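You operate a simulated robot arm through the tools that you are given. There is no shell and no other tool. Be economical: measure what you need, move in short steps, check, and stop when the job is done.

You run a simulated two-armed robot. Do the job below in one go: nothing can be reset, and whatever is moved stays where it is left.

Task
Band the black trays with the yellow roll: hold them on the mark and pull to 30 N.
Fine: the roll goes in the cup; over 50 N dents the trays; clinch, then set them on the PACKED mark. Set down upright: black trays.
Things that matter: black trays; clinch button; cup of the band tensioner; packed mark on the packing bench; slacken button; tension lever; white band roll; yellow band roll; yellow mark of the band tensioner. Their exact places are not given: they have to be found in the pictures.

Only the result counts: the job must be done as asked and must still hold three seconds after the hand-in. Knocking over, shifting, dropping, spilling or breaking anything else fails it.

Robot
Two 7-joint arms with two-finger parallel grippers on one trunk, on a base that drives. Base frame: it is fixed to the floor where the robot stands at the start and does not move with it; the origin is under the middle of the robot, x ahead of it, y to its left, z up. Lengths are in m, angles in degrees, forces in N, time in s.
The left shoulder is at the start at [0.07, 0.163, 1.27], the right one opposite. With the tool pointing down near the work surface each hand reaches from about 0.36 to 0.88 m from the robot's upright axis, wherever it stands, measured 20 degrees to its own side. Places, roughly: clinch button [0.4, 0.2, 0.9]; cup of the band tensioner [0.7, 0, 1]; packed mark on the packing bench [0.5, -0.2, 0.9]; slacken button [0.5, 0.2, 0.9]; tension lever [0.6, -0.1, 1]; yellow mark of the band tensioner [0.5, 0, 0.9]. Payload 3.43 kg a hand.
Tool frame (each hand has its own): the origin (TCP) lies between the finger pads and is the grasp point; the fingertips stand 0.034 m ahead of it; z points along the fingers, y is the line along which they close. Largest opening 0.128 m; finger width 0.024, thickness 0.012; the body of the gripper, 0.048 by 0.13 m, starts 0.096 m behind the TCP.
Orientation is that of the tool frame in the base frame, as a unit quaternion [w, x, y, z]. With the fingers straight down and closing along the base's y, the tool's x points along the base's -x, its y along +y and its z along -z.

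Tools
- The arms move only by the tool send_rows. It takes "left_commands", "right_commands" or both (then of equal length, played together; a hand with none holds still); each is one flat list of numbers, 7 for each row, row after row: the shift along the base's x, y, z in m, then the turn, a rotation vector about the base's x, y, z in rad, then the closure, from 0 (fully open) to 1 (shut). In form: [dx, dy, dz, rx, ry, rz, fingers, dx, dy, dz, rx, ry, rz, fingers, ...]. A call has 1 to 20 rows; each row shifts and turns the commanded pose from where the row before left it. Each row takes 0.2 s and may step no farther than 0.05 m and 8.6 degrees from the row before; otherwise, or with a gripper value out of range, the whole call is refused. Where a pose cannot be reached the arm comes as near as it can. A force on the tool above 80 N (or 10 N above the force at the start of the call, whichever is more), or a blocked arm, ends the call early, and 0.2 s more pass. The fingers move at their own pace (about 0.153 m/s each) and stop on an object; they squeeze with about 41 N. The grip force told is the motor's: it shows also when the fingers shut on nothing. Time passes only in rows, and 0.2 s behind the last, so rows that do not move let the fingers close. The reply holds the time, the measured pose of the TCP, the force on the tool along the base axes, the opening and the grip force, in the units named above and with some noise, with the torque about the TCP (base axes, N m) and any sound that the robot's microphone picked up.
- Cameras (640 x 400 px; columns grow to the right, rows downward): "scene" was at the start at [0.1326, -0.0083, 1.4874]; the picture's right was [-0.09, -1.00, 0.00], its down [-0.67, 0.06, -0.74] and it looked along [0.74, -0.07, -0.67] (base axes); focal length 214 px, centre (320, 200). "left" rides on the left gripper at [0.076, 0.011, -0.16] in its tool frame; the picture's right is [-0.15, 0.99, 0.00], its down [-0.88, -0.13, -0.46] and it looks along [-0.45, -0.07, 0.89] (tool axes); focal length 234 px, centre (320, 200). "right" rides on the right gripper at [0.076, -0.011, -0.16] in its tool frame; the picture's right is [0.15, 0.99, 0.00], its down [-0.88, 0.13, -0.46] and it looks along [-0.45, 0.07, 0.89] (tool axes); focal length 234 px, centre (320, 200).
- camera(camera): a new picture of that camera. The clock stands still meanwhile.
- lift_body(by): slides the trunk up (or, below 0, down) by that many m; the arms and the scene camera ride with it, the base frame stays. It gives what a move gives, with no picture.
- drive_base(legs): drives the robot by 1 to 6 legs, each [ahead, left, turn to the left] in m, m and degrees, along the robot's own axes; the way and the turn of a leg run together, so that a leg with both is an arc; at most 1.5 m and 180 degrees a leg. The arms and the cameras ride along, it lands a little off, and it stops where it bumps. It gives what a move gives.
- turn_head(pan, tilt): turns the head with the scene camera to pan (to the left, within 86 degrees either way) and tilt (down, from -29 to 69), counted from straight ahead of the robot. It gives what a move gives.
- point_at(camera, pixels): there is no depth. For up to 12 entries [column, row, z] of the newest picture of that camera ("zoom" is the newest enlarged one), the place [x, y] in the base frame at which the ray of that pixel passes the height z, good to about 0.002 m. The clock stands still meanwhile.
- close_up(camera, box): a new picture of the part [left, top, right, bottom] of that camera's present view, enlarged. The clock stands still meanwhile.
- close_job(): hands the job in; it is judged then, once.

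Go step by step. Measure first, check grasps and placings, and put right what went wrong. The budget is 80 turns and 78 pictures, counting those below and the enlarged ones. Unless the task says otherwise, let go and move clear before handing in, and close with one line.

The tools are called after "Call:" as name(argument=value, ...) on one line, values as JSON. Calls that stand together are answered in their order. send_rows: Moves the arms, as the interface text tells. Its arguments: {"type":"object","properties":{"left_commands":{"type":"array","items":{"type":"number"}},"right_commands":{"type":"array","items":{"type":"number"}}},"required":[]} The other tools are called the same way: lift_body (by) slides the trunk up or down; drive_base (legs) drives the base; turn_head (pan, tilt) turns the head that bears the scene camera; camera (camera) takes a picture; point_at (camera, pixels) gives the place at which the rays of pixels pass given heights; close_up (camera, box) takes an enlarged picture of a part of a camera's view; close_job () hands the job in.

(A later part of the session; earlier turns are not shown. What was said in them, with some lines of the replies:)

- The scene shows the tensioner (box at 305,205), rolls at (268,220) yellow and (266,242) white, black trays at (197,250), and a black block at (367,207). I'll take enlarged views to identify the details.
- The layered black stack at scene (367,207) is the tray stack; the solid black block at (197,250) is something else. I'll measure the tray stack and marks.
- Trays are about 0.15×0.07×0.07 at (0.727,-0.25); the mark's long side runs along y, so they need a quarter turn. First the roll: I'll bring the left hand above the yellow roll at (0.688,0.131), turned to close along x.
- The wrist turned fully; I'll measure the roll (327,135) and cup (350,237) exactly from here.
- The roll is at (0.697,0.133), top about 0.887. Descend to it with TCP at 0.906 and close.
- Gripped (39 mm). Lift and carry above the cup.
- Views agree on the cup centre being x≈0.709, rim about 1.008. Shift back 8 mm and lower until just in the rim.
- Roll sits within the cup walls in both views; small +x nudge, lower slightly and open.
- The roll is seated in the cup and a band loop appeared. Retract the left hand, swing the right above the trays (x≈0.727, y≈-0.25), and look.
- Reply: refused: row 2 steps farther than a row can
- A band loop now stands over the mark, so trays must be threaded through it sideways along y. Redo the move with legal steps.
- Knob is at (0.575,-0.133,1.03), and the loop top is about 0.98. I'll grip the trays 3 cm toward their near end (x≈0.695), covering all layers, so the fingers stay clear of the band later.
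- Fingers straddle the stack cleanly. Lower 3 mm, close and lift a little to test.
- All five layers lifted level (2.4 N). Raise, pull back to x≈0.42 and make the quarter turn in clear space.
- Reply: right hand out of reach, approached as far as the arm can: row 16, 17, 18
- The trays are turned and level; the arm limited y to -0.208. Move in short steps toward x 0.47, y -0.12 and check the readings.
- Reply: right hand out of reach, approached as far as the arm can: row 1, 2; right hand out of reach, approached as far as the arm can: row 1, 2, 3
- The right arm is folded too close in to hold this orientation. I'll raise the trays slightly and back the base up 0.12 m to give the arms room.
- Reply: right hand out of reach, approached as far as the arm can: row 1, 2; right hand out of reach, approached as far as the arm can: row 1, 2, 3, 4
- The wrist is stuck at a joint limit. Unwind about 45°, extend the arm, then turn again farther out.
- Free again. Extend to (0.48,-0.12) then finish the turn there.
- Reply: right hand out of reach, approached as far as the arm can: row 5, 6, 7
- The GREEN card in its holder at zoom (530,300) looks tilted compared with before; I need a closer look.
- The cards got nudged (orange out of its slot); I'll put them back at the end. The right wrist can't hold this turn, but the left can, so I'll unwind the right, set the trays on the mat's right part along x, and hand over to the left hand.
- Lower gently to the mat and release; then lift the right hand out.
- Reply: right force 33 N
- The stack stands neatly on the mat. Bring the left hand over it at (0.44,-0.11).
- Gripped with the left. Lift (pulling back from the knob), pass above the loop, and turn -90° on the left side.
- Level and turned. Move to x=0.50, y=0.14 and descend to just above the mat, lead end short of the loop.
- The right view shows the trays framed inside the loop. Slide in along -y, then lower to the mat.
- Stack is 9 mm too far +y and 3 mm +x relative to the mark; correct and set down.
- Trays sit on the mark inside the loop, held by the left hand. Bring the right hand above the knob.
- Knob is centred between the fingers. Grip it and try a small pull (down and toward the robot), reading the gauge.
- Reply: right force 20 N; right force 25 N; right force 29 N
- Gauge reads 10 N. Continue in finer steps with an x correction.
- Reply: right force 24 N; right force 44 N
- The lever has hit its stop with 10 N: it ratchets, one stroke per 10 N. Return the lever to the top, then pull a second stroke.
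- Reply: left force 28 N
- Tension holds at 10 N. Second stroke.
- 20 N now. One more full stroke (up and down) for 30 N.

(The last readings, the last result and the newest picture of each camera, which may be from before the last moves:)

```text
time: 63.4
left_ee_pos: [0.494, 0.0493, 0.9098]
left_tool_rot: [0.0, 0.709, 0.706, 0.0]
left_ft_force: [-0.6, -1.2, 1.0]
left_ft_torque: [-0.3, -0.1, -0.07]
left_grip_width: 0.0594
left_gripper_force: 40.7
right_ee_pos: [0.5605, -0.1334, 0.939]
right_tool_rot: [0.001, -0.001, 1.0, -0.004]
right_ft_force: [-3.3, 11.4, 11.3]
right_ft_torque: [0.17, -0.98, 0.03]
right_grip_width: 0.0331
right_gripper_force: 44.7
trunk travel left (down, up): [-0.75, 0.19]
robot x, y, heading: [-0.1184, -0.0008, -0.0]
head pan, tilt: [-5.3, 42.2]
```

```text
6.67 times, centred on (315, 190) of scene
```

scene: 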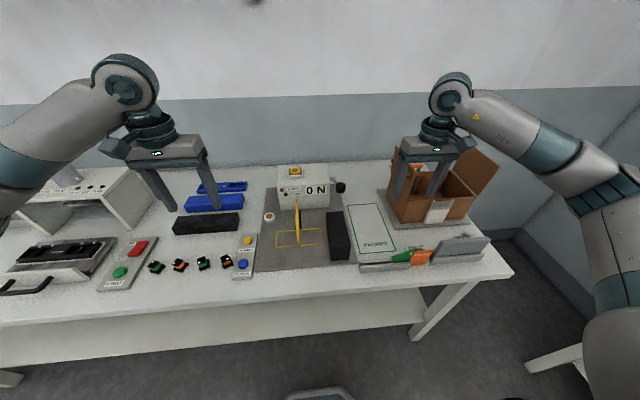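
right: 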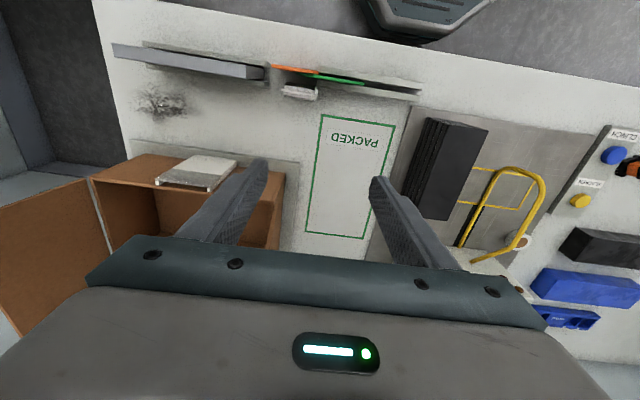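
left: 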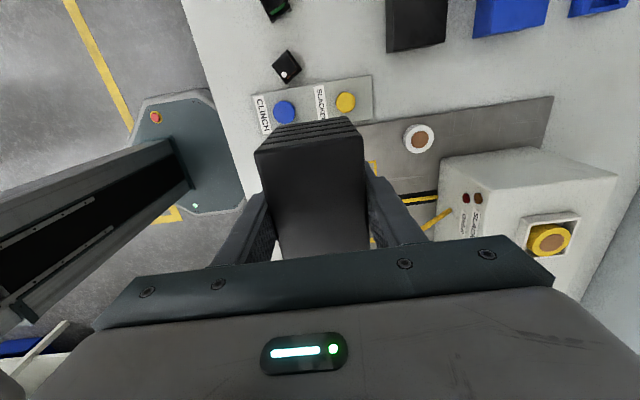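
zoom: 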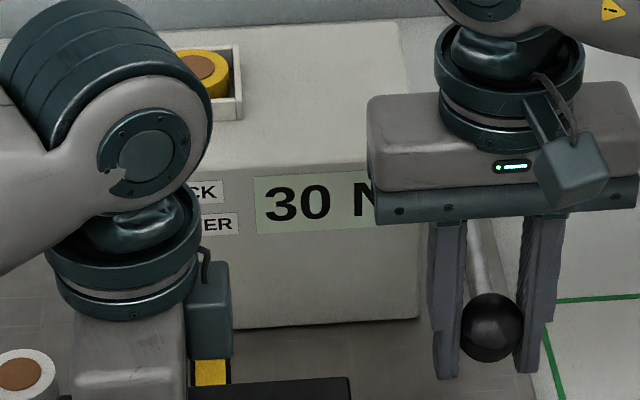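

30 N reached. Return the lever to rest and let it go; release the trays with the left hand and move above the CLINCH button with shut fingers.

Call:
send_rows(right_commands=[0, 0, 0.012, 0, 0, 0, 0.9, 0, 0, 0.012, 0, 0, 0, 0.9, 0, 0, 0.012, 0, 0, 0, 0.9, 0, 0, 0.012, 0, 0, 0, 0.9, 0.001, 0, 0.012, 0, 0, 0, 0.9, 0.002, 0, 0.012, 0, 0, 0, 0.9, 0.003, 0, 0.012, 0, 0, 0, 0.9, 0.005, 0, 0.01, 0, 0, 0, 0.9, 0, 0, 0, 0, 0, 0, 0.9, 0, 0, 0, 0, 0, 0, 0.4, 0, 0, 0, 0, 0, 0, 0.4, 0, 0, 0.03, 0, 0, 0, 0.4, 0, 0, 0.04, 0, 0, 0, 0.4, 0, 0, 0.04, 0, 0, 0, 0.4, 0, 0, 0, 0, 0, 0, 0.4], left_commands=[0, 0, 0, 0, 0, 0, 0.35, 0, 0, 0, 0, 0, 0, 0.35, 0, 0, 0.03, 0, 0, 0, 0.35, 0, 0, 0.04, 0, 0, 0, 0.35, 0, 0, 0.04, 0, 0, 0, 0.35, 0, 0, 0.03, 0, 0, 0, 0.35, -0.02, 0.04, 0, 0, 0, 0, 0.6, -0.024, 0.04, 0, 0, 0, 0, 1, -0.025, 0.04, 0, 0, 0, 0, 1, -0.025, 0.032, 0, 0, 0, 0, 1, 0, 0, -0.03, 0, 0, 0, 1, 0, 0, -0.03, 0, 0, 0, 1, 0, 0, 0, 0, 0, 0, 1, 0, 0, 0, 0, 0, 0, 1, 0, 0, 0, 0, 0, 0, 1])

Call:
close_up(camera="scene", box=[215, 170, 365, 280])

```text
time: 66.6
left_ee_pos: [0.4018, 0.2016, 0.9894]
left_tool_rot: [0.0, 0.707, 0.707, 0.001]
left_ft_force: [0.5, 0.4, 0.3]
left_ft_torque: [0.02, 0.01, 0.01]
left_grip_width: 0.0
left_gripper_force: 33.4
right_ee_pos: [0.5736, -0.1356, 1.1391]
right_tool_rot: [-0.002, 0.001, 1.0, -0.004]
right_ft_force: [-0.7, -0.2, -0.2]
right_ft_torque: [0.03, 0.0, 0.0]
right_grip_width: 0.077
right_gripper_force: 0.0
trunk travel left (down, up): [-0.75, 0.19]
robot x, y, heading: [-0.1197, -0.0023, 0.2]
head pan, tilt: [-5.3, 42.2]
```

```text
3.64 times, centred on (290, 225) of scene
```

zoom: 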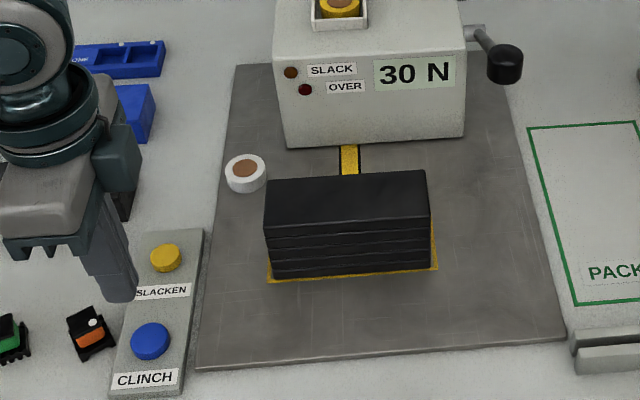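

30 N holds with trays on the mark. Press CLINCH.

Call:
send_rows(left_commands=[0, 0, -0.03, 0, 0, 0, 1, 0, 0, -0.025, 0, 0, 0, 1, 0, 0, -0.006, 0, 0, 0, 1, 0, 0, -0.004, 0, 0, 0, 1, 0, 0, -0.004, 0, 0, 0, 1, 0, 0, 0, 0, 0, 0, 1])

```text
time: 68.0
left_ee_pos: [0.4025, 0.2027, 0.9195]
left_tool_rot: [0.0, 0.707, 0.707, 0.0]
left_ft_force: [0.3, 0.9, 0.2]
left_ft_torque: [-0.01, 0.01, 0.01]
left_grip_width: 0.0001
left_gripper_force: 32.7
right_ee_pos: [0.5742, -0.1337, 1.1393]
right_tool_rot: [0.0, 0.001, 1.0, -0.003]
right_ft_force: [-0.2, -0.2, -0.3]
right_ft_torque: [0.01, 0.01, -0.02]
right_grip_width: 0.0768
right_gripper_force: 0.0
trunk travel left (down, up): [-0.75, 0.19]
robot x, y, heading: [-0.1197, -0.0004, 0.0]
head pan, tilt: [-5.3, 42.2]
```

Call:
send_rows(left_commands=[0, 0, -0.004, 0, 0, 0, 1, 0, 0, -0.004, 0, 0, 0, 1, 0, 0, -0.003, 0, 0, 0, 1, 0, 0, 0, 0, 0, 0, 1])

```text
time: 69.0
left_ee_pos: [0.4002, 0.2007, 0.91]
left_tool_rot: [0.0, 0.708, 0.707, 0.002]
left_ft_force: [-2.5, 2.4, 12.0]
left_ft_torque: [0.13, -0.02, -0.01]
left_grip_width: 0.0
left_gripper_force: 32.9
right_ee_pos: [0.5723, -0.1339, 1.1396]
right_tool_rot: [-0.001, -0.001, 1.0, -0.004]
right_ft_force: [0.5, 0.2, 0.6]
right_ft_torque: [0.01, -0.01, -0.02]
right_grip_width: 0.077
right_gripper_force: 0.0
trunk travel left (down, up): [-0.75, 0.19]
robot x, y, heading: [-0.1166, -0.0022, -0.1]
head pan, tilt: [-5.3, 42.2]
heard: click
```

A click was heard. Lift off and check.

Call:
send_rows(left_commands=[0, 0, 0.03, 0, 0, 0, 1, 0, 0, 0.04, 0, 0, 0, 1, 0, 0, 0.04, 0, 0, 0, 0.6, 0, 0, 0.03, 0, 0, 0, 0.3, 0, 0, 0, 0, 0, 0, 0.3])

Call:
close_up(camera="scene", box=[255, 170, 365, 255])

```text
time: 70.2
left_ee_pos: [0.403, 0.2014, 1.0514]
left_tool_rot: [0.0, 0.708, 0.706, 0.0]
left_ft_force: [1.0, -0.7, 0.2]
left_ft_torque: [0.03, 0.03, 0.02]
left_grip_width: 0.0896
left_gripper_force: 0.0
right_ee_pos: [0.5725, -0.1338, 1.1379]
right_tool_rot: [-0.001, 0.001, 1.0, -0.004]
right_ft_force: [-0.6, 0.2, -0.7]
right_ft_torque: [0.0, -0.01, 0.0]
right_grip_width: 0.0767
right_gripper_force: 0.2
trunk travel left (down, up): [-0.75, 0.19]
robot x, y, heading: [-0.1187, -0.0003, -0.1]
head pan, tilt: [-5.3, 42.2]
```

```text
4.71 times, centred on (310, 212) of scene
```

zoom: 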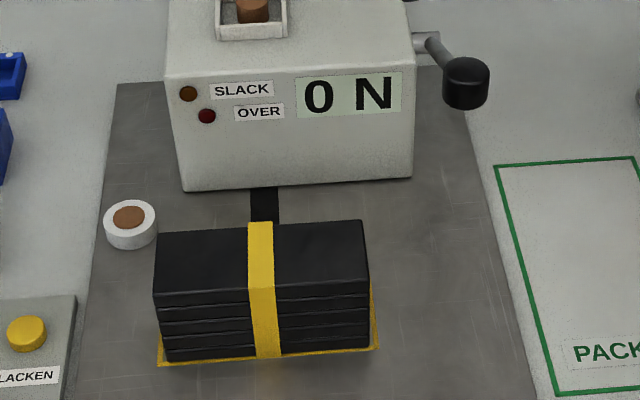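

Banded neatly (yellow band across, gauge back to 0). Regrip the trays with the left; move the right hand back out of the way.

Call:
send_rows(left_commands=[0.0185, -0.0303, 0, 0, 0, 0, 0.3, 0.0185, -0.0303, 0, 0, 0, 0, 0.3, 0.0185, -0.0303, 0, 0, 0, 0, 0.3, 0.0185, -0.0303, 0, 0, 0, 0, 0.3, 0.0185, -0.0303, 0, 0, 0, 0, 0.3, 0, 0, -0.04, 0, 0, 0, 0.3, 0, 0, -0.045, 0, 0, 0, 0.3, 0, 0, -0.035, 0, 0, 0, 0.3, 0, 0, -0.02, 0, 0, 0, 0.3, 0, 0, 0, 0, 0, 0, 0.3, 0, 0, 0, 0, 0, 0, 0.7, 0, 0, 0, 0, 0, 0, 0.8, 0, 0, 0, 0, 0, 0, 0.8, 0, 0, 0.015, 0, 0, 0, 0.8, 0, 0, 0.015, 0, 0, 0, 0.8, 0, 0, 0, 0, 0, 0, 0.8], right_commands=[-0.034, -0.029, 0, 0, 0, 0, 0.3, -0.034, -0.029, 0, 0, 0, 0, 0.3, -0.034, -0.029, 0, 0, 0, 0, 0.3, -0.034, -0.029, 0, 0, 0, 0, 0.3, -0.034, -0.029, 0, 0, 0, 0, 0.3, -0.034, -0.029, 0, 0, 0, 0, 0.3, -0.034, -0.029, 0, 0, 0, 0, 0.3, -0.034, -0.029, 0, 0, 0, 0, 0.3, 0, 0, 0, 0, 0, 0, 0.3, 0, 0, 0, 0, 0, 0, 0.3, 0, 0, 0, 0, 0, 0, 0.3, 0, 0, 0, 0, 0, 0, 0.3, 0, 0, 0, 0, 0, 0, 0.3, 0, 0, 0, 0, 0, 0, 0.3, 0, 0, 0, 0, 0, 0, 0.3, 0, 0, 0, 0, 0, 0, 0.3])

Call:
camera(camera="scene")

```text
time: 73.6
left_ee_pos: [0.4954, 0.0495, 0.9384]
left_tool_rot: [0.0, 0.708, 0.706, -0.001]
left_ft_force: [0.3, 0.3, -3.4]
left_ft_torque: [0.09, 0.01, -0.02]
left_grip_width: 0.06
left_gripper_force: 40.9
right_ee_pos: [0.3033, -0.3679, 1.1388]
right_tool_rot: [-0.002, 0.001, 1.0, -0.004]
right_ft_force: [0.4, -0.2, -0.3]
right_ft_torque: [0.01, -0.01, 0.01]
right_grip_width: 0.0895
right_gripper_force: 0.1
trunk travel left (down, up): [-0.75, 0.19]
robot x, y, heading: [-0.1169, -0.0022, -0.2]
head pan, tilt: [-5.3, 42.2]
```

```text
9 pictures are left
```

scene: 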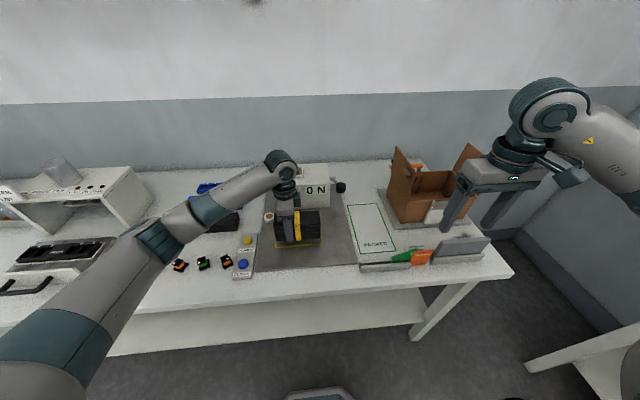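

Trays lifted with band. Raise, turn back +90° while moving to the PACKED side.

Call:
send_rows(left_commands=[0, 0, 0.05, 0, 0, 0, 0.8, -0.025, 0, 0.043, 0, 0, 0, 0.8, -0.03, 0, 0.04, 0, 0, 0, 0.8, 0, 0, 0.02, 0, 0, 0.1428, 0.8, 0, -0.02, 0, 0, 0, 0.1428, 0.8, 0, -0.02, 0, 0, 0, 0.1428, 0.8, 0, -0.02, 0, 0, 0, 0.1428, 0.8, 0, -0.03, 0, 0, 0, 0.1428, 0.8, 0, -0.03, 0, 0, 0, 0.1428, 0.8, 0, -0.03, 0, 0, 0, 0.1428, 0.8, 0, -0.03, 0, 0, 0, 0.1428, 0.8, 0, -0.03, 0, 0, 0, 0.1428, 0.8, 0, -0.03, 0, 0, 0, 0.1428, 0.8, 0, -0.03, 0, 0, 0, 0.1428, 0.8, 0.02, -0.0275, 0, 0, 0, 0, 0.8, 0.023, 0, 0, 0, 0, 0, 0.8, 0.023, 0, -0.02, 0, 0, 0, 0.8, 0, 0, -0.04, 0, 0, 0, 0.8, 0, 0, 0, 0, 0, 0, 0.8])

```text
time: 77.6
left_ee_pos: [0.505, -0.2484, 1.0315]
left_tool_rot: [0.0, 0.0, 1.0, -0.001]
left_ft_force: [-0.1, -0.7, -2.6]
left_ft_torque: [0.0, 0.08, -0.02]
left_grip_width: 0.0594
left_gripper_force: 41.8
right_ee_pos: [0.3042, -0.3671, 1.1395]
right_tool_rot: [0.001, 0.0, 1.0, -0.004]
right_ft_force: [-0.4, -0.2, 0.6]
right_ft_torque: [-0.02, -0.01, -0.01]
right_grip_width: 0.0897
right_gripper_force: 0.0
trunk travel left (down, up): [-0.75, 0.19]
robot x, y, heading: [-0.117, 0.0016, 0.1]
head pan, tilt: [-5.3, 42.2]
```

Call:
send_rows(left_commands=[0, 0, -0.04, 0, 0, 0, 0.8, 0, 0, -0.04, 0, 0, 0, 0.8, 0, 0, -0.03, 0, 0, 0, 0.8, 0, 0, -0.012, 0, 0, 0, 0.8, 0, 0, 0, 0, 0, 0, 0.8])

Call:
close_up(camera="scene", box=[320, 190, 450, 280])

```text
time: 78.8
left_ee_pos: [0.5069, -0.2434, 0.9093]
left_tool_rot: [0.0, 0.002, 1.0, -0.001]
left_ft_force: [0.4, 0.4, -2.1]
left_ft_torque: [-0.01, 0.07, 0.03]
left_grip_width: 0.0595
left_gripper_force: 40.8
left hand out of reach, approached as far as the arm can: row 3
right_ee_pos: [0.3034, -0.3671, 1.138]
right_tool_rot: [-0.001, 0.001, 1.0, -0.004]
right_ft_force: [0.9, 0.2, -0.2]
right_ft_torque: [0.02, 0.01, -0.02]
right_grip_width: 0.0894
right_gripper_force: 0.1
trunk travel left (down, up): [-0.75, 0.19]
robot x, y, heading: [-0.1178, -0.0025, 0.2]
head pan, tilt: [-5.3, 42.2]
```

```text
4.44 times, centred on (385, 235) of scene
```

zoom: 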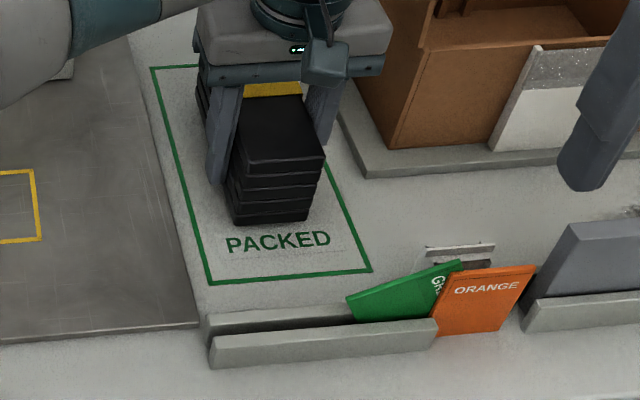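

Trays lie inside the PACKED outline. Lower to contact.

Call:
send_rows(left_commands=[0, 0, -0.005, 0, 0, 0, 0.8, 0, 0, -0.003, 0, 0, 0, 0.8, 0, 0, 0, 0, 0, 0, 0.8])

```text
time: 79.6
left_ee_pos: [0.5101, -0.2405, 0.9008]
left_tool_rot: [-0.001, 0.002, 1.0, 0.0]
left_ft_force: [-0.1, -0.4, -3.6]
left_ft_torque: [0.05, 0.11, 0.01]
left_grip_width: 0.0599
left_gripper_force: 41.1
left hand out of reach, approached as far as the arm can: row 1
right_ee_pos: [0.3033, -0.3673, 1.1388]
right_tool_rot: [-0.001, 0.0, 1.0, -0.003]
right_ft_force: [-0.6, 0.2, -0.3]
right_ft_torque: [0.03, -0.04, 0.01]
right_grip_width: 0.0895
right_gripper_force: 0.1
trunk travel left (down, up): [-0.75, 0.19]
robot x, y, heading: [-0.1173, -0.0014, -0.0]
head pan, tilt: [-5.3, 42.2]
```

Call:
send_rows(left_commands=[0, 0, -0.002, 0, 0, 0, 0.8, 0, 0, -0.002, 0, 0, 0, 0.8, 0, 0, 0, 0, 0, 0, 0.8])

```text
time: 80.4
left_ee_pos: [0.5085, -0.2398, 0.9004]
left_tool_rot: [0.003, 0.002, 1.0, -0.002]
left_ft_force: [10.1, -5.1, 32.7]
left_ft_torque: [0.78, 0.87, -0.07]
left_grip_width: 0.0598
left_gripper_force: 41.4
right_ee_pos: [0.3013, -0.3662, 1.1413]
right_tool_rot: [0.0, 0.0, 1.0, -0.004]
right_ft_force: [-0.3, 0.3, -0.3]
right_ft_torque: [0.0, -0.01, 0.01]
right_grip_width: 0.0894
right_gripper_force: 0.1
trunk travel left (down, up): [-0.75, 0.19]
robot x, y, heading: [-0.1222, -0.0005, 0.0]
head pan, tilt: [-5.3, 42.2]
```

Contact. Back off 1 mm, release, lift and withdraw left; then look at the cards with the right camera.

Call:
send_rows(left_commands=[0, 0, 0.002, 0, 0, 0, 0.8, 0, 0, 0, 0, 0, 0, 0.3, 0, 0, 0, 0, 0, 0, 0.3, 0, 0, 0.04, 0, 0, 0, 0.3, 0, 0, 0.05, 0, 0, 0, 0.3, 0, 0, 0.05, 0, 0, 0, 0.3, 0, 0, 0.05, 0, 0, 0, 0.3, -0.01, 0.045, 0, 0, 0, 0, 0.3, -0.01, 0.045, 0, 0, 0, 0, 0.3, -0.01, 0.045, 0, 0, 0, 0, 0.3, -0.01, 0.045, 0, 0, 0, 0, 0.3, -0.01, 0.045, 0, 0, 0, 0, 0.3, -0.01, 0.045, 0, 0, 0, 0, 0.3, -0.01, 0.045, 0, 0, 0, 0, 0.3, -0.01, 0.045, 0, 0, 0, 0, 0.3, 0, 0, 0, 0, 0, 0, 0.3])

Call:
close_up(camera="scene", box=[330, 190, 450, 280])

Call:
camera(camera="right")

```text
time: 83.8
left_ee_pos: [0.4299, 0.1168, 1.0862]
left_tool_rot: [0.0, 0.002, 1.0, 0.0]
left_ft_force: [-0.3, -0.2, -0.4]
left_ft_torque: [0.01, 0.0, 0.01]
left_grip_width: 0.0898
left_gripper_force: 0.1
right_ee_pos: [0.3031, -0.3683, 1.1385]
right_tool_rot: [-0.001, 0.0, 1.0, -0.003]
right_ft_force: [0.0, 0.2, -0.6]
right_ft_torque: [0.02, 0.0, 0.01]
right_grip_width: 0.0896
right_gripper_force: 0.1
trunk travel left (down, up): [-0.75, 0.19]
robot x, y, heading: [-0.1168, 0.0008, -0.0]
head pan, tilt: [-5.3, 42.2]
```

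```text
4.44 times, centred on (390, 235) of scene
```

zoom: 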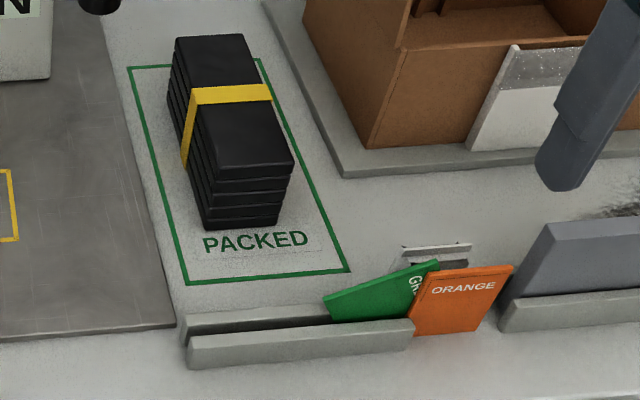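

```text
6 pictures are left
```

right: 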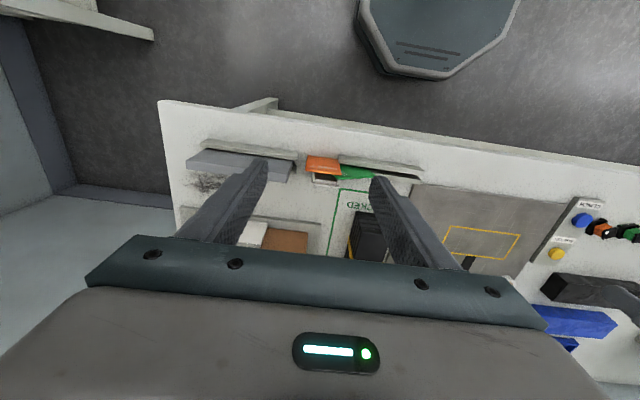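

Trays are properly packed. Now the displaced cards: measure orange (zoom 410-513, 266-335) and green (325-440).

Call:
point_at(camera="zoom", pixels=[[410, 334, 0.86], [480, 330, 0.86], [513, 266, 0.9], [430, 272, 0.9], [187, 335, 0.88], [413, 322, 0.88], [324, 297, 0.89], [438, 262, 0.92], [187, 368, 0.86], [413, 350, 0.86], [505, 331, 0.86], [330, 318, 0.88]])

Call:
point_at(camera="right", pixels=[[308, 157, 0.87], [342, 159, 0.87], [340, 175, 0.9], [306, 171, 0.9], [371, 167, 0.89], [341, 179, 0.92], [420, 177, 0.88], [341, 160, 0.88]])

Call:
close_up(camera="right", box=[280, 130, 440, 230])

```text
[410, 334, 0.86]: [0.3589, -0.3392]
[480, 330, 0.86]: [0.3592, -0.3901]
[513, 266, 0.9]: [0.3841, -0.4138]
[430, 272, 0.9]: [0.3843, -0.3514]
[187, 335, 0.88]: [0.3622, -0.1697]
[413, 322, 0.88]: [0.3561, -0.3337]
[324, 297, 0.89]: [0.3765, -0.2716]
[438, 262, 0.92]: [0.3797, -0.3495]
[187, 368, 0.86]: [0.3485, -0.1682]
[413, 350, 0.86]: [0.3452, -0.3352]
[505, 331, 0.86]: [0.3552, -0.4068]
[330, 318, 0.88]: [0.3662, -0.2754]
```

```text
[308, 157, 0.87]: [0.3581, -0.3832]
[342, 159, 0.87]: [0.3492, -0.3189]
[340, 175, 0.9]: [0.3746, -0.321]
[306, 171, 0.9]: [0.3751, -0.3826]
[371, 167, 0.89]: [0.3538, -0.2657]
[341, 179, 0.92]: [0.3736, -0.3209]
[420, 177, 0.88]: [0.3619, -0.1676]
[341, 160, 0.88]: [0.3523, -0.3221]
```

```text
4.00 times, centred on (360, 180) of right
```

zoom: 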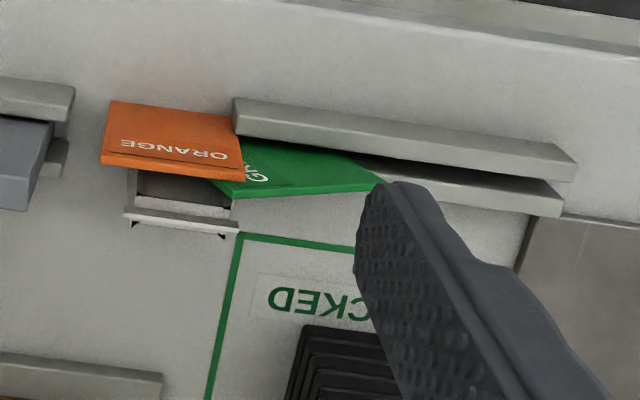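

The trays are done. To put the cards back I need to pinch them across x, so I'll test whether the right wrist turns -90° here.

Call:
send_rows(right_commands=[0.005, 0, 0, 0, 0, -0.1428, 0.6, 0.005, 0, 0, 0, 0, -0.1428, 0.6, 0.01, 0, 0, 0, 0, -0.1428, 0.6, 0.01, 0.01, 0, 0, 0, -0.1428, 0.6, 0.01, 0.01, 0, 0, 0, -0.1428, 0.6, 0.01, 0.01, 0, 0, 0, -0.1428, 0.6, 0.01, 0.01, 0, 0, 0, -0.1428, 0.6, 0.01, 0.01, 0, 0, 0, -0.1428, 0.6, 0, 0, 0, 0, 0, -0.1428, 0.6, 0, 0, 0, 0, 0, -0.1428, 0.6, 0, 0, 0, 0, 0, -0.1428, 0.6, 0, 0, 0, 0, 0, 0, 0.6])

```text
time: 86.4
left_ee_pos: [0.4299, 0.1192, 1.0879]
left_tool_rot: [0.0, 0.001, 1.0, 0.001]
left_ft_force: [0.5, -0.6, -0.3]
left_ft_torque: [-0.01, -0.01, -0.03]
left_grip_width: 0.0897
left_gripper_force: 0.1
right_ee_pos: [0.3719, -0.316, 1.1406]
right_tool_rot: [-0.002, 0.707, 0.707, -0.002]
right_ft_force: [-0.3, 0.2, 0.8]
right_ft_torque: [0.02, 0.0, 0.03]
right_grip_width: 0.0509
right_gripper_force: 0.0
trunk travel left (down, up): [-0.75, 0.19]
robot x, y, heading: [-0.1199, -0.0012, -0.2]
head pan, tilt: [-5.3, 42.2]
```

Right turns -90° freely. Measure the orange card and the clip behind it from the last enlarged view.

Call:
close_up(camera="right", box=[200, 60, 520, 260])

```text
2.00 times, centred on (360, 160) of right
```

zoom: 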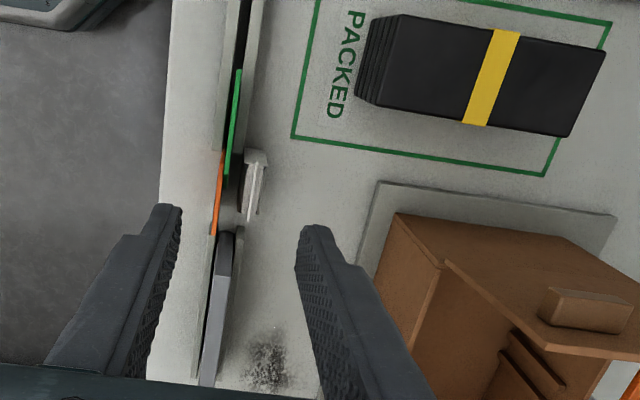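

Call:
point_at(camera="zoom", pixels=[[222, 152, 0.92], [213, 235, 0.92], [222, 152, 0.88], [213, 235, 0.88], [239, 70, 0.91], [229, 182, 0.91], [250, 150, 0.88], [242, 220, 0.88], [268, 155, 0.88], [229, 232, 0.92], [222, 385, 0.92], [217, 150, 0.88]])

```text
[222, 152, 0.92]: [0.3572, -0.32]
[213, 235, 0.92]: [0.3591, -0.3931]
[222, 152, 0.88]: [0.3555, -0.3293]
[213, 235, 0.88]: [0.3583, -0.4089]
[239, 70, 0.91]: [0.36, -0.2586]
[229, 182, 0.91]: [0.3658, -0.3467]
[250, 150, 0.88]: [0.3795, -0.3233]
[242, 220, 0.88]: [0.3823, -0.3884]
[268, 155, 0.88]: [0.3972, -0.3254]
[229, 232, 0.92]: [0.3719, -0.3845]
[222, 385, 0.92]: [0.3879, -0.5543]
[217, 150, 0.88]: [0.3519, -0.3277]
```

Cards are upright in the x≈0.358 plane: orange slid out to y≈-0.36, green is lifted and tilted about 24°, centred at y≈-0.297. Tilt the right hand to match green, and approach it.

Call:
send_rows(right_commands=[-0.005, 0.027, 0, -0.14, 0, 0, 0.72, -0.005, 0.027, 0, -0.14, 0, 0, 0.72, 0, 0, -0.03, -0.14, 0, 0, 0.72, 0, 0, -0.04, 0, 0, 0, 0.72, 0, 0, -0.04, 0, 0, 0, 0.72, 0, 0, -0.024, 0, 0, 0, 0.72, 0, 0, 0, 0, 0, 0, 0.72])

Call:
close_up(camera="scene", box=[350, 210, 450, 285])

```text
time: 88.0
left_ee_pos: [0.4301, 0.1178, 1.0869]
left_tool_rot: [0.001, 0.001, 1.0, 0.0]
left_ft_force: [0.5, -0.4, -0.3]
left_ft_torque: [0.03, 0.0, -0.04]
left_grip_width: 0.0897
left_gripper_force: 0.0
right_ee_pos: [0.3606, -0.2626, 1.0064]
right_tool_rot: [0.145, 0.691, 0.692, -0.15]
right_ft_force: [-0.8, 1.0, -0.6]
right_ft_torque: [-0.01, -0.02, -0.01]
right_grip_width: 0.0357
right_gripper_force: 0.1
trunk travel left (down, up): [-0.75, 0.19]
robot x, y, heading: [-0.1167, 0.0057, -0.1]
head pan, tilt: [-5.3, 42.2]
```

```text
5.33 times, centred on (400, 248) of scene
```

zoom: 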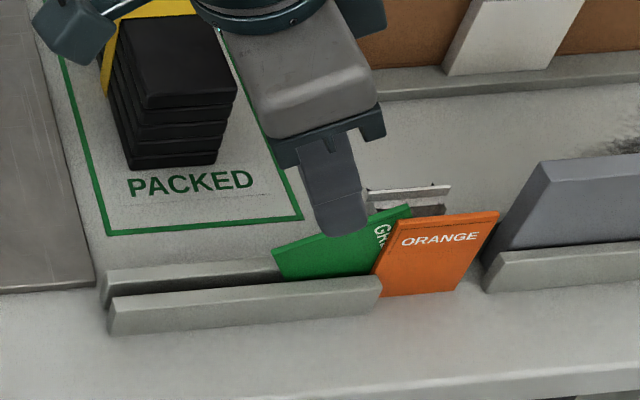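

Aligned with green. Advance along the finger direction and pinch, then lift slightly.

Call:
send_rows(right_commands=[0.001, -0.016, -0.036, 0, 0, 0, 0.72, 0, -0.01, -0.022, 0, 0, 0, 0.72, 0, -0.006, -0.014, 0, 0, 0, 0.72, 0, 0, 0, 0, 0, 0, 1, 0, 0, 0, 0, 0, 0, 1, 0, 0, 0.02, 0, 0, 0, 1, 0, 0, 0.03, 0, 0, 0, 1, 0, 0, 0, 0, 0, 0, 1])

```text
time: 89.8
left_ee_pos: [0.4303, 0.1181, 1.0877]
left_tool_rot: [-0.001, 0.0, 1.0, 0.0]
left_ft_force: [0.3, 0.1, -0.2]
left_ft_torque: [0.03, 0.01, -0.01]
left_grip_width: 0.0894
left_gripper_force: 0.0
right_ee_pos: [0.3619, -0.295, 0.9838]
right_tool_rot: [0.144, 0.692, 0.692, -0.15]
right_ft_force: [0.0, 0.1, -0.5]
right_ft_torque: [-0.02, 0.0, -0.04]
right_grip_width: 0.0024
right_gripper_force: 37.5
trunk travel left (down, up): [-0.75, 0.19]
robot x, y, heading: [-0.1198, -0.003, 0.0]
head pan, tilt: [-5.3, 42.2]
```

Holding green (2.4 mm). Lift, level it, move to its old place (y≈-0.22) and check before lowering.

Call:
send_rows(right_commands=[0, 0, 0.03, 0, 0, 0, 1, 0, 0, 0.03, 0.14, 0, 0, 1, 0, 0.025, 0, 0.14, 0, 0, 1, 0, 0.025, 0, 0.14, 0, 0, 1, 0, 0.025, 0, 0, 0, 0, 1, 0, 0, -0.03, 0, 0, 0, 1, 0, 0, -0.03, 0, 0, 0, 1, 0, 0, 0, 0, 0, 0, 1])

Call:
close_up(camera="scene", box=[350, 210, 450, 285])

```text
time: 91.6
left_ee_pos: [0.4298, 0.1197, 1.0872]
left_tool_rot: [0.0, 0.001, 1.0, -0.001]
left_ft_force: [-0.4, -0.2, -0.9]
left_ft_torque: [-0.02, 0.02, 0.0]
left_grip_width: 0.0898
left_gripper_force: 0.0
right_ee_pos: [0.3624, -0.22, 0.9854]
right_tool_rot: [-0.002, 0.707, 0.708, -0.002]
right_ft_force: [0.8, 1.0, 0.5]
right_ft_torque: [0.0, 0.0, 0.02]
right_grip_width: 0.0024
right_gripper_force: 37.3
trunk travel left (down, up): [-0.75, 0.19]
robot x, y, heading: [-0.1204, -0.0005, 0.1]
head pan, tilt: [-5.3, 42.2]
```

```text
5.33 times, centred on (400, 248) of scene
```

zoom: 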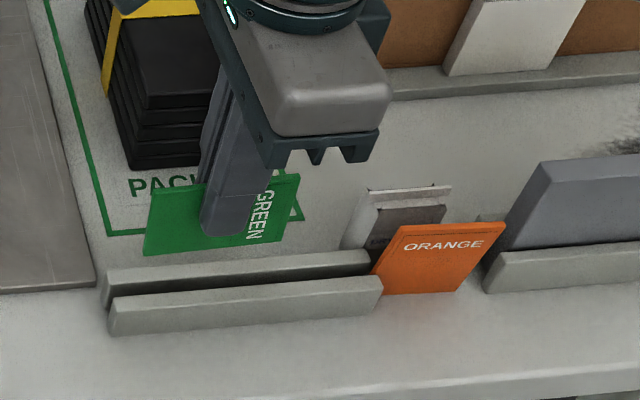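

Green's lettering is sideways, so the card had toppled a quarter turn; it must be turned 90°. I'll set it in the slot as is, release, and back up to regrip its corner at +45°.

Call:
send_rows(right_commands=[-0.001, 0, -0.025, 0, 0, 0, 1, 0, 0, -0.02, 0, 0, 0, 1, 0, 0, -0.01, 0, 0, 0, 1, 0, 0, -0.003, 0, 0, 0, 1, 0, 0, 0, 0, 0, 0, 1])

```text
time: 92.8
left_ee_pos: [0.4303, 0.1195, 1.0867]
left_tool_rot: [0.0, 0.001, 1.0, 0.0]
left_ft_force: [0.1, 0.1, -0.2]
left_ft_torque: [0.01, 0.03, -0.02]
left_grip_width: 0.0897
left_gripper_force: 0.0
right_ee_pos: [0.3624, -0.221, 0.9258]
right_tool_rot: [-0.002, 0.707, 0.708, -0.003]
right_ft_force: [-0.4, -0.2, 0.9]
right_ft_torque: [-0.01, 0.03, -0.04]
right_grip_width: 0.0024
right_gripper_force: 36.9
trunk travel left (down, up): [-0.75, 0.19]
robot x, y, heading: [-0.1156, 0.0039, -0.2]
head pan, tilt: [-5.3, 42.2]
```

Call:
send_rows(right_commands=[0, 0, -0.004, 0, 0, 0, 1, 0, 0, 0, 0, 0, 0, 0.72, 0, 0, 0, 0, 0, 0, 0.72, 0, 0, 0.03, 0, 0, 0, 0.72, 0, 0, 0.04, 0, 0, 0, 0.72, 0, 0, 0.03, 0.131, 0, 0, 0.72, 0, -0.02, 0, 0.131, 0, 0, 0.72, 0, -0.02, 0, 0.131, 0, 0, 0.72, 0, -0.02, 0, 0.131, 0, 0, 0.72, 0, -0.02, 0, 0.131, 0, 0, 0.72, 0, 0, -0.02, 0.131, 0, 0, 0.72, 0, 0, -0.036, 0, 0, 0, 0.72, 0, 0, 0, 0, 0, 0, 0.72])

Call:
close_up(camera="scene", box=[350, 210, 450, 285])

```text
time: 95.6
left_ee_pos: [0.4304, 0.1183, 1.0877]
left_tool_rot: [0.001, 0.001, 1.0, 0.0]
left_ft_force: [-0.2, 0.7, 0.1]
left_ft_torque: [0.01, -0.05, 0.01]
left_grip_width: 0.0896
left_gripper_force: 0.2
right_ee_pos: [0.3614, -0.2996, 0.9679]
right_tool_rot: [-0.273, 0.652, 0.655, 0.269]
right_ft_force: [-0.5, 0.7, -0.3]
right_ft_torque: [-0.02, 0.02, -0.01]
right_grip_width: 0.0358
right_gripper_force: 0.0
trunk travel left (down, up): [-0.75, 0.19]
robot x, y, heading: [-0.1227, -0.0005, -0.2]
head pan, tilt: [-5.3, 42.2]
```

```text
5.33 times, centred on (400, 248) of scene
```

zoom: 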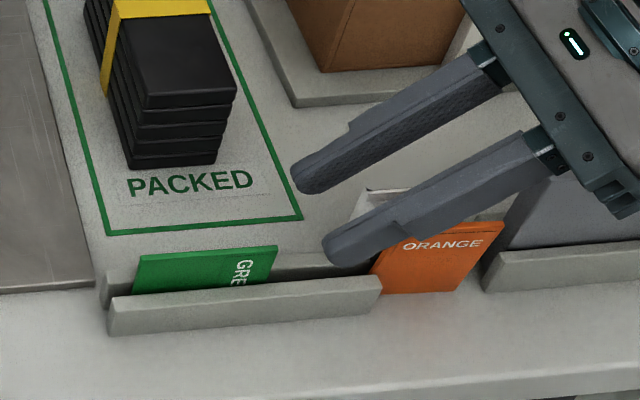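

Green stands in the slot. Locate its right top corner (278,247).

Call:
point_at(camera="zoom", pixels=[[278, 247, 0.9], [278, 247, 0.91], [278, 247, 0.92], [140, 256, 0.91], [140, 256, 0.92], [505, 223, 0.94], [402, 240, 0.94], [400, 222, 0.94], [380, 293, 0.86], [456, 291, 0.86]])

```text
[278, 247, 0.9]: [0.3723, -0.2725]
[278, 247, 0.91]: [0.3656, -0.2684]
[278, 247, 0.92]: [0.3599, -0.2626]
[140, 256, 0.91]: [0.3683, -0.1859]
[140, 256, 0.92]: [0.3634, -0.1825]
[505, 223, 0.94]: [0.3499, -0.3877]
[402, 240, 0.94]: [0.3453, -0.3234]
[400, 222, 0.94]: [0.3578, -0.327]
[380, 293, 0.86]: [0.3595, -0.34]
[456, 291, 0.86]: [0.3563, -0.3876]
```

Corner at (y -0.264, z 0.918). Advance, pinch, lift and turn the card -90°.

Call:
send_rows(right_commands=[0, 0, -0.012, 0, 0, 0, 0.72, 0, 0.016, -0.017, 0, 0, 0, 0.72, 0, 0.0156, -0.017, 0, 0, 0, 0.72, 0, 0, 0, 0, 0, 0, 1, 0, 0, 0, 0, 0, 0, 1, 0, 0, 0.04, 0, 0, 0, 1, 0, 0, 0.04, 0, 0, 0, 1, 0, 0, 0.03, 0, 0, 0, 1, 0, 0, 0, -0.1428, 0, 0, 1, 0, 0.01, 0, -0.1428, 0, 0, 1, 0, 0.01, 0, -0.1428, 0, 0, 1, 0, 0.01, 0, -0.1428, 0, 0, 1, 0, 0.01, 0, -0.1428, 0, 0, 1, 0, 0.01, 0, -0.1428, 0, 0, 1, 0, 0.01, 0, -0.1428, 0, 0, 1, 0, 0.01, 0, -0.1428, 0, 0, 1, 0, 0.01, 0, -0.1428, 0, 0, 1, 0, 0.007, 0, -0.1428, 0, 0, 1, 0, 0, 0, -0.1428, 0, 0, 1, 0, 0, 0, 0, 0, 0, 1])

```text
time: 97.0
left_ee_pos: [0.4309, 0.1203, 1.0878]
left_tool_rot: [-0.002, 0.001, 1.0, 0.0]
left_ft_force: [0.0, -0.1, 0.6]
left_ft_torque: [0.0, 0.0, 0.0]
left_grip_width: 0.0896
left_gripper_force: 0.1
right_ee_pos: [0.3604, -0.2672, 0.9247]
right_tool_rot: [-0.276, 0.654, 0.655, 0.257]
right_ft_force: [1.5, 0.4, 0.0]
right_ft_torque: [-0.08, -0.3, -0.43]
right_grip_width: 0.002
right_gripper_force: 36.8
trunk travel left (down, up): [-0.75, 0.19]
robot x, y, heading: [-0.1182, 0.0023, -0.1]
head pan, tilt: [-5.3, 42.2]
stopped in row 6 (right hand): the force on the tool passed its limit (the readings are from after the stop); the commanded pose is now the measured one
```

The lift met resistance; try lifting slowly.

Call:
send_rows(right_commands=[0, 0, 0.004, 0, 0, 0, 1, 0, 0, 0.006, 0, 0, 0, 1, 0, 0, 0.01, 0, 0, 0, 1, 0, 0, 0, 0, 0, 0, 1])

```text
time: 98.0
left_ee_pos: [0.4295, 0.1204, 1.0873]
left_tool_rot: [0.001, 0.001, 1.0, 0.0]
left_ft_force: [0.3, 0.3, 0.5]
left_ft_torque: [0.01, 0.04, -0.01]
left_grip_width: 0.0898
left_gripper_force: 0.1
right_ee_pos: [0.359, -0.2687, 0.9459]
right_tool_rot: [-0.275, 0.655, 0.655, 0.257]
right_ft_force: [1.6, -0.4, -1.1]
right_ft_torque: [-0.09, -0.09, -0.17]
right_grip_width: 0.0026
right_gripper_force: 36.9
trunk travel left (down, up): [-0.75, 0.19]
robot x, y, heading: [-0.1193, 0.0027, -0.2]
head pan, tilt: [-5.3, 42.2]
```

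Free now. Continue lifting and rotate the card.

Call:
send_rows(right_commands=[0, 0, 0.02, 0, 0, 0, 1, 0, 0, 0.03, 0, 0, 0, 1, 0, 0, 0.04, 0, 0, 0, 1, 0, 0, 0, -0.1428, 0, 0, 1, 0, 0.01, 0, -0.1428, 0, 0, 1, 0, 0.01, 0, -0.1428, 0, 0, 1, 0, 0.01, 0, -0.1428, 0, 0, 1, 0, 0.01, 0, -0.1428, 0, 0, 1, 0, 0.01, 0, -0.1428, 0, 0, 1, 0, 0.01, 0, -0.1428, 0, 0, 1, 0, 0.01, 0, -0.1428, 0, 0, 1, 0, 0.01, 0, -0.1428, 0, 0, 1, 0, 0.007, 0, -0.1428, 0, 0, 1, 0, 0, 0, -0.1428, 0, 0, 1, 0, 0, -0.03, 0, 0, 0, 1, 0, 0, 0, 0, 0, 0, 1])

Call:
close_up(camera="scene", box=[345, 200, 455, 285])

```text
time: 101.4
left_ee_pos: [0.4288, 0.1205, 1.0854]
left_tool_rot: [0.0, 0.001, 1.0, -0.001]
left_ft_force: [0.5, 0.0, -0.5]
left_ft_torque: [0.0, 0.01, -0.01]
left_grip_width: 0.0896
left_gripper_force: 0.0
right_ee_pos: [0.3574, -0.1806, 1.0048]
right_tool_rot: [0.269, 0.657, 0.646, -0.281]
right_ft_force: [0.3, -0.7, -0.6]
right_ft_torque: [0.0, 0.02, 0.04]
right_grip_width: 0.0023
right_gripper_force: 36.6
trunk travel left (down, up): [-0.75, 0.19]
robot x, y, heading: [-0.1211, -0.0017, 0.1]
head pan, tilt: [-5.3, 42.2]
```

```text
4.71 times, centred on (400, 242) of scene
```

zoom: 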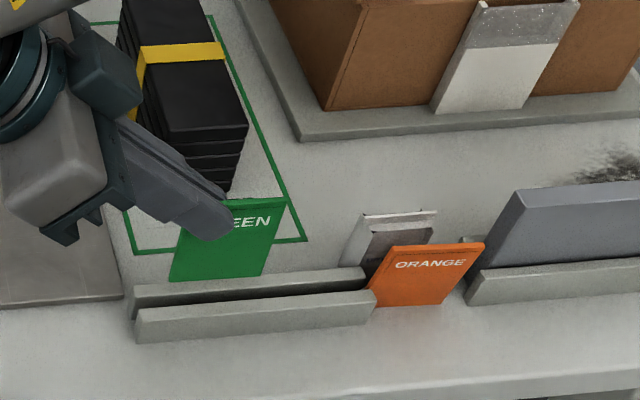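

Green is upright, lettering readable. Measure its bottom edge before lowering.

Call:
point_at(camera="zoom", pixels=[[170, 282, 0.91], [170, 282, 0.92], [265, 274, 0.91], [265, 274, 0.92], [265, 274, 0.93], [289, 197, 1.0], [132, 287, 0.88], [135, 310, 0.88], [368, 293, 0.88], [362, 266, 0.88], [360, 277, 0.88]])

```text
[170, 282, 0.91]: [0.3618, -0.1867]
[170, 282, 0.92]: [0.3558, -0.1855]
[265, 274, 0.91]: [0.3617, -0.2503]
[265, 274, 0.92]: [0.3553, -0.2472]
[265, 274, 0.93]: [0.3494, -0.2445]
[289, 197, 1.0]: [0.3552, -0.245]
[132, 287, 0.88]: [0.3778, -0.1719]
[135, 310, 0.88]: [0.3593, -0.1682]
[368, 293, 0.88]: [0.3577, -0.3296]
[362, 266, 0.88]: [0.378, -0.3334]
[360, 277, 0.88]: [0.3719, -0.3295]
```

Shift +4 mm in x to the slot plane (0.362), +3 mm in y, and lower gently into the slot.

Call:
send_rows(right_commands=[0.0045, 0.003, 0, 0, 0, 0, 1, 0, 0, -0.015, 0, 0, 0, 1, 0, 0, -0.012, 0, 0, 0, 1, 0, 0, -0.006, 0, 0, 0, 1, 0, 0, -0.006, 0, 0, 0, 1, 0, 0, -0.006, 0, 0, 0, 1, 0, 0, 0, 0, 0, 0, 1])

```text
time: 103.0
left_ee_pos: [0.4288, 0.1197, 1.0868]
left_tool_rot: [0.0, 0.001, 1.0, 0.0]
left_ft_force: [-0.3, 0.3, -0.4]
left_ft_torque: [0.01, 0.03, -0.01]
left_grip_width: 0.0896
left_gripper_force: 0.1
right_ee_pos: [0.3632, -0.178, 0.9608]
right_tool_rot: [0.267, 0.658, 0.646, -0.28]
right_ft_force: [-2.1, 0.8, 0.4]
right_ft_torque: [-0.02, 0.17, -0.05]
right_grip_width: 0.0025
right_gripper_force: 37.2
trunk travel left (down, up): [-0.75, 0.19]
robot x, y, heading: [-0.1195, -0.0004, 0.4]
head pan, tilt: [-5.3, 42.2]
```

Slightly in the slot with no vertical force. Lower the rest, release, back out along the fingers.

Call:
send_rows(right_commands=[-0.001, 0, -0.005, 0, 0, 0, 1, 0, 0, -0.005, 0, 0, 0, 1, 0, 0, 0, 0, 0, 0, 1, 0, 0, 0, 0, 0, 0, 0.72, 0, 0, 0, 0, 0, 0, 0.72, 0, 0.02, 0.02, 0, 0, 0, 0.72, 0, 0.03, 0.03, 0, 0, 0, 0.72, 0, 0, 0.04, 0, 0, 0, 0.72, 0, 0, 0, 0, 0, 0, 0.72])

Call:
camera(camera="right")

```text
time: 105.0
left_ee_pos: [0.4289, 0.1204, 1.0875]
left_tool_rot: [0.0, 0.001, 1.0, 0.0]
left_ft_force: [-0.2, 0.3, 0.5]
left_ft_torque: [0.02, -0.02, 0.01]
left_grip_width: 0.0895
left_gripper_force: 0.2
right_ee_pos: [0.3616, -0.1272, 1.0407]
right_tool_rot: [0.267, 0.658, 0.646, -0.281]
right_ft_force: [-0.4, -0.4, -0.8]
right_ft_torque: [-0.01, -0.01, -0.01]
right_grip_width: 0.0361
right_gripper_force: 0.0
trunk travel left (down, up): [-0.75, 0.19]
robot x, y, heading: [-0.1206, 0.0035, 0.3]
head pan, tilt: [-5.3, 42.2]
```

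```text
refused: no pictures are left
```

No pictures remain; I can still measure orange from the last enlarged view (corners about (393,249),(486,243),(372,307),(443,304)).

Call:
point_at(camera="zoom", pixels=[[392, 248, 0.93], [486, 243, 0.93], [392, 248, 0.94], [486, 243, 0.94], [372, 307, 0.86], [443, 304, 0.86], [397, 255, 0.94], [482, 248, 0.94]])

```text
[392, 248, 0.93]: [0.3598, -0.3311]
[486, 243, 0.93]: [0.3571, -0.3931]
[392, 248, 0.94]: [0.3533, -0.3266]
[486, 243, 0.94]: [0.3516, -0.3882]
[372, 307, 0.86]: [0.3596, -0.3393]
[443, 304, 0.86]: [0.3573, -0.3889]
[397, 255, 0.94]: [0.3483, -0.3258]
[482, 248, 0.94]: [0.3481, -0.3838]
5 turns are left
```

Five turns left: pinch orange from above at (0.358, -0.357) with a narrow opening and lift it.

Call:
send_rows(right_commands=[0, -0.038, 0.01, 0.131, 0, 0, 0.8, 0, -0.038, 0.01, 0.131, 0, 0, 0.8, 0, -0.038, 0.01, 0.131, 0, 0, 0.8, 0, -0.038, 0, 0.131, 0, 0, 0.8, -0.002, -0.039, 0, 0.131, 0, 0, 0.8, -0.002, -0.039, 0, 0.131, 0, 0, 0.8, 0, 0, -0.035, 0, 0, 0, 0.8, 0, 0, -0.035, 0, 0, 0, 0.8, 0, 0, -0.035, 0, 0, 0, 0.8, 0, 0, -0.021, 0, 0, 0, 0.8, 0, 0, 0, 0, 0, 0, 0.8, 0, 0, 0, 0, 0, 0, 1, 0, 0, 0, 0, 0, 0, 1, 0, 0, 0.01, 0, 0, 0, 1, 0, 0, 0.02, 0, 0, 0, 1, 0, 0, 0.025, 0, 0, 0, 1, 0, 0, 0, 0, 0, 0, 1])

```text
time: 107.5
left_ee_pos: [0.4266, 0.1216, 1.089]
left_tool_rot: [0.002, 0.001, 1.0, -0.001]
left_ft_force: [-0.1, 1.0, -0.2]
left_ft_torque: [-0.03, -0.02, 0.03]
left_grip_width: 0.0893
left_gripper_force: 0.1
right_ee_pos: [0.3619, -0.3573, 0.9555]
right_tool_rot: [0.005, 0.712, 0.703, -0.001]
right_ft_force: [-7.3, -1.7, 35.5]
right_ft_torque: [-0.02, 0.05, 0.22]
right_grip_width: 0.0026
right_gripper_force: 36.3
trunk travel left (down, up): [-0.75, 0.19]
robot x, y, heading: [-0.1148, -0.0019, -0.2]
head pan, tilt: [-5.3, 42.2]
stopped in row 12 (right hand): the force on the tool passed its limit (the readings are from after the stop); the commanded pose is now the measured one
4 turns are left
```

It is pinching the card (2.6 mm). Lift gently, shift +0.069 in y into its slot place, lower, release and rise.

Call:
send_rows(right_commands=[0, 0, 0.004, 0, 0, 0, 1, 0, 0, 0.008, 0, 0, 0, 1, 0, 0, 0.02, 0, 0, 0, 1, 0, 0, 0.03, 0, 0, 0, 1, 0, 0, 0.02, 0, 0, 0, 1, 0, 0.023, 0, 0, 0, 0, 1, 0, 0.023, 0, 0, 0, 0, 1, 0, 0.023, 0, 0, 0, 0, 1, 0, 0, -0.03, 0, 0, 0, 1, 0, 0, -0.018, 0, 0, 0, 1, 0, 0, -0.01, 0, 0, 0, 1, 0, 0, -0.008, 0, 0, 0, 1, 0, 0, -0.007, 0, 0, 0, 1, 0, 0, -0.005, 0, 0, 0, 1, 0, 0, 0, 0, 0, 0, 1, 0, 0, 0, 0, 0, 0, 0.75, 0, 0, 0, 0, 0, 0, 0.75, 0, 0, 0.04, 0, 0, 0, 0.75, 0, 0, 0.05, 0, 0, 0, 0.75, 0, 0, 0.05, 0, 0, 0, 0.75])

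```text
time: 111.7
left_ee_pos: [0.43, 0.1186, 1.0876]
left_tool_rot: [0.001, 0.001, 1.0, -0.001]
left_ft_force: [-0.3, 0.5, -0.3]
left_ft_torque: [-0.01, -0.01, 0.0]
left_grip_width: 0.0897
left_gripper_force: 0.0
right_ee_pos: [0.3655, -0.2875, 1.0948]
right_tool_rot: [0.001, 0.711, 0.703, -0.005]
right_ft_force: [-0.7, 0.8, -1.0]
right_ft_torque: [-0.02, 0.03, 0.0]
right_grip_width: 0.0318
right_gripper_force: 0.0
trunk travel left (down, up): [-0.75, 0.19]
robot x, y, heading: [-0.1223, 0.0017, -0.1]
head pan, tilt: [-5.3, 42.2]
3 turns are left
```

The sequence ran without a stop and both hands are empty and clear (right at z 1.095, left at z 1.087). The trays are banded and upright on PACKED, so I'm handing in.

Call:
close_job()

```text
The job is handed in.
```

The black trays are banded with the yellow roll at 30 N, clinched, and standing upright on the PACKED mark. However, my right arm knocked the GREEN and ORANGE cards out of their holder on the way. I put both back by measurement, but I had no pictures left to check where they ended up, so they may not be exactly where they started.
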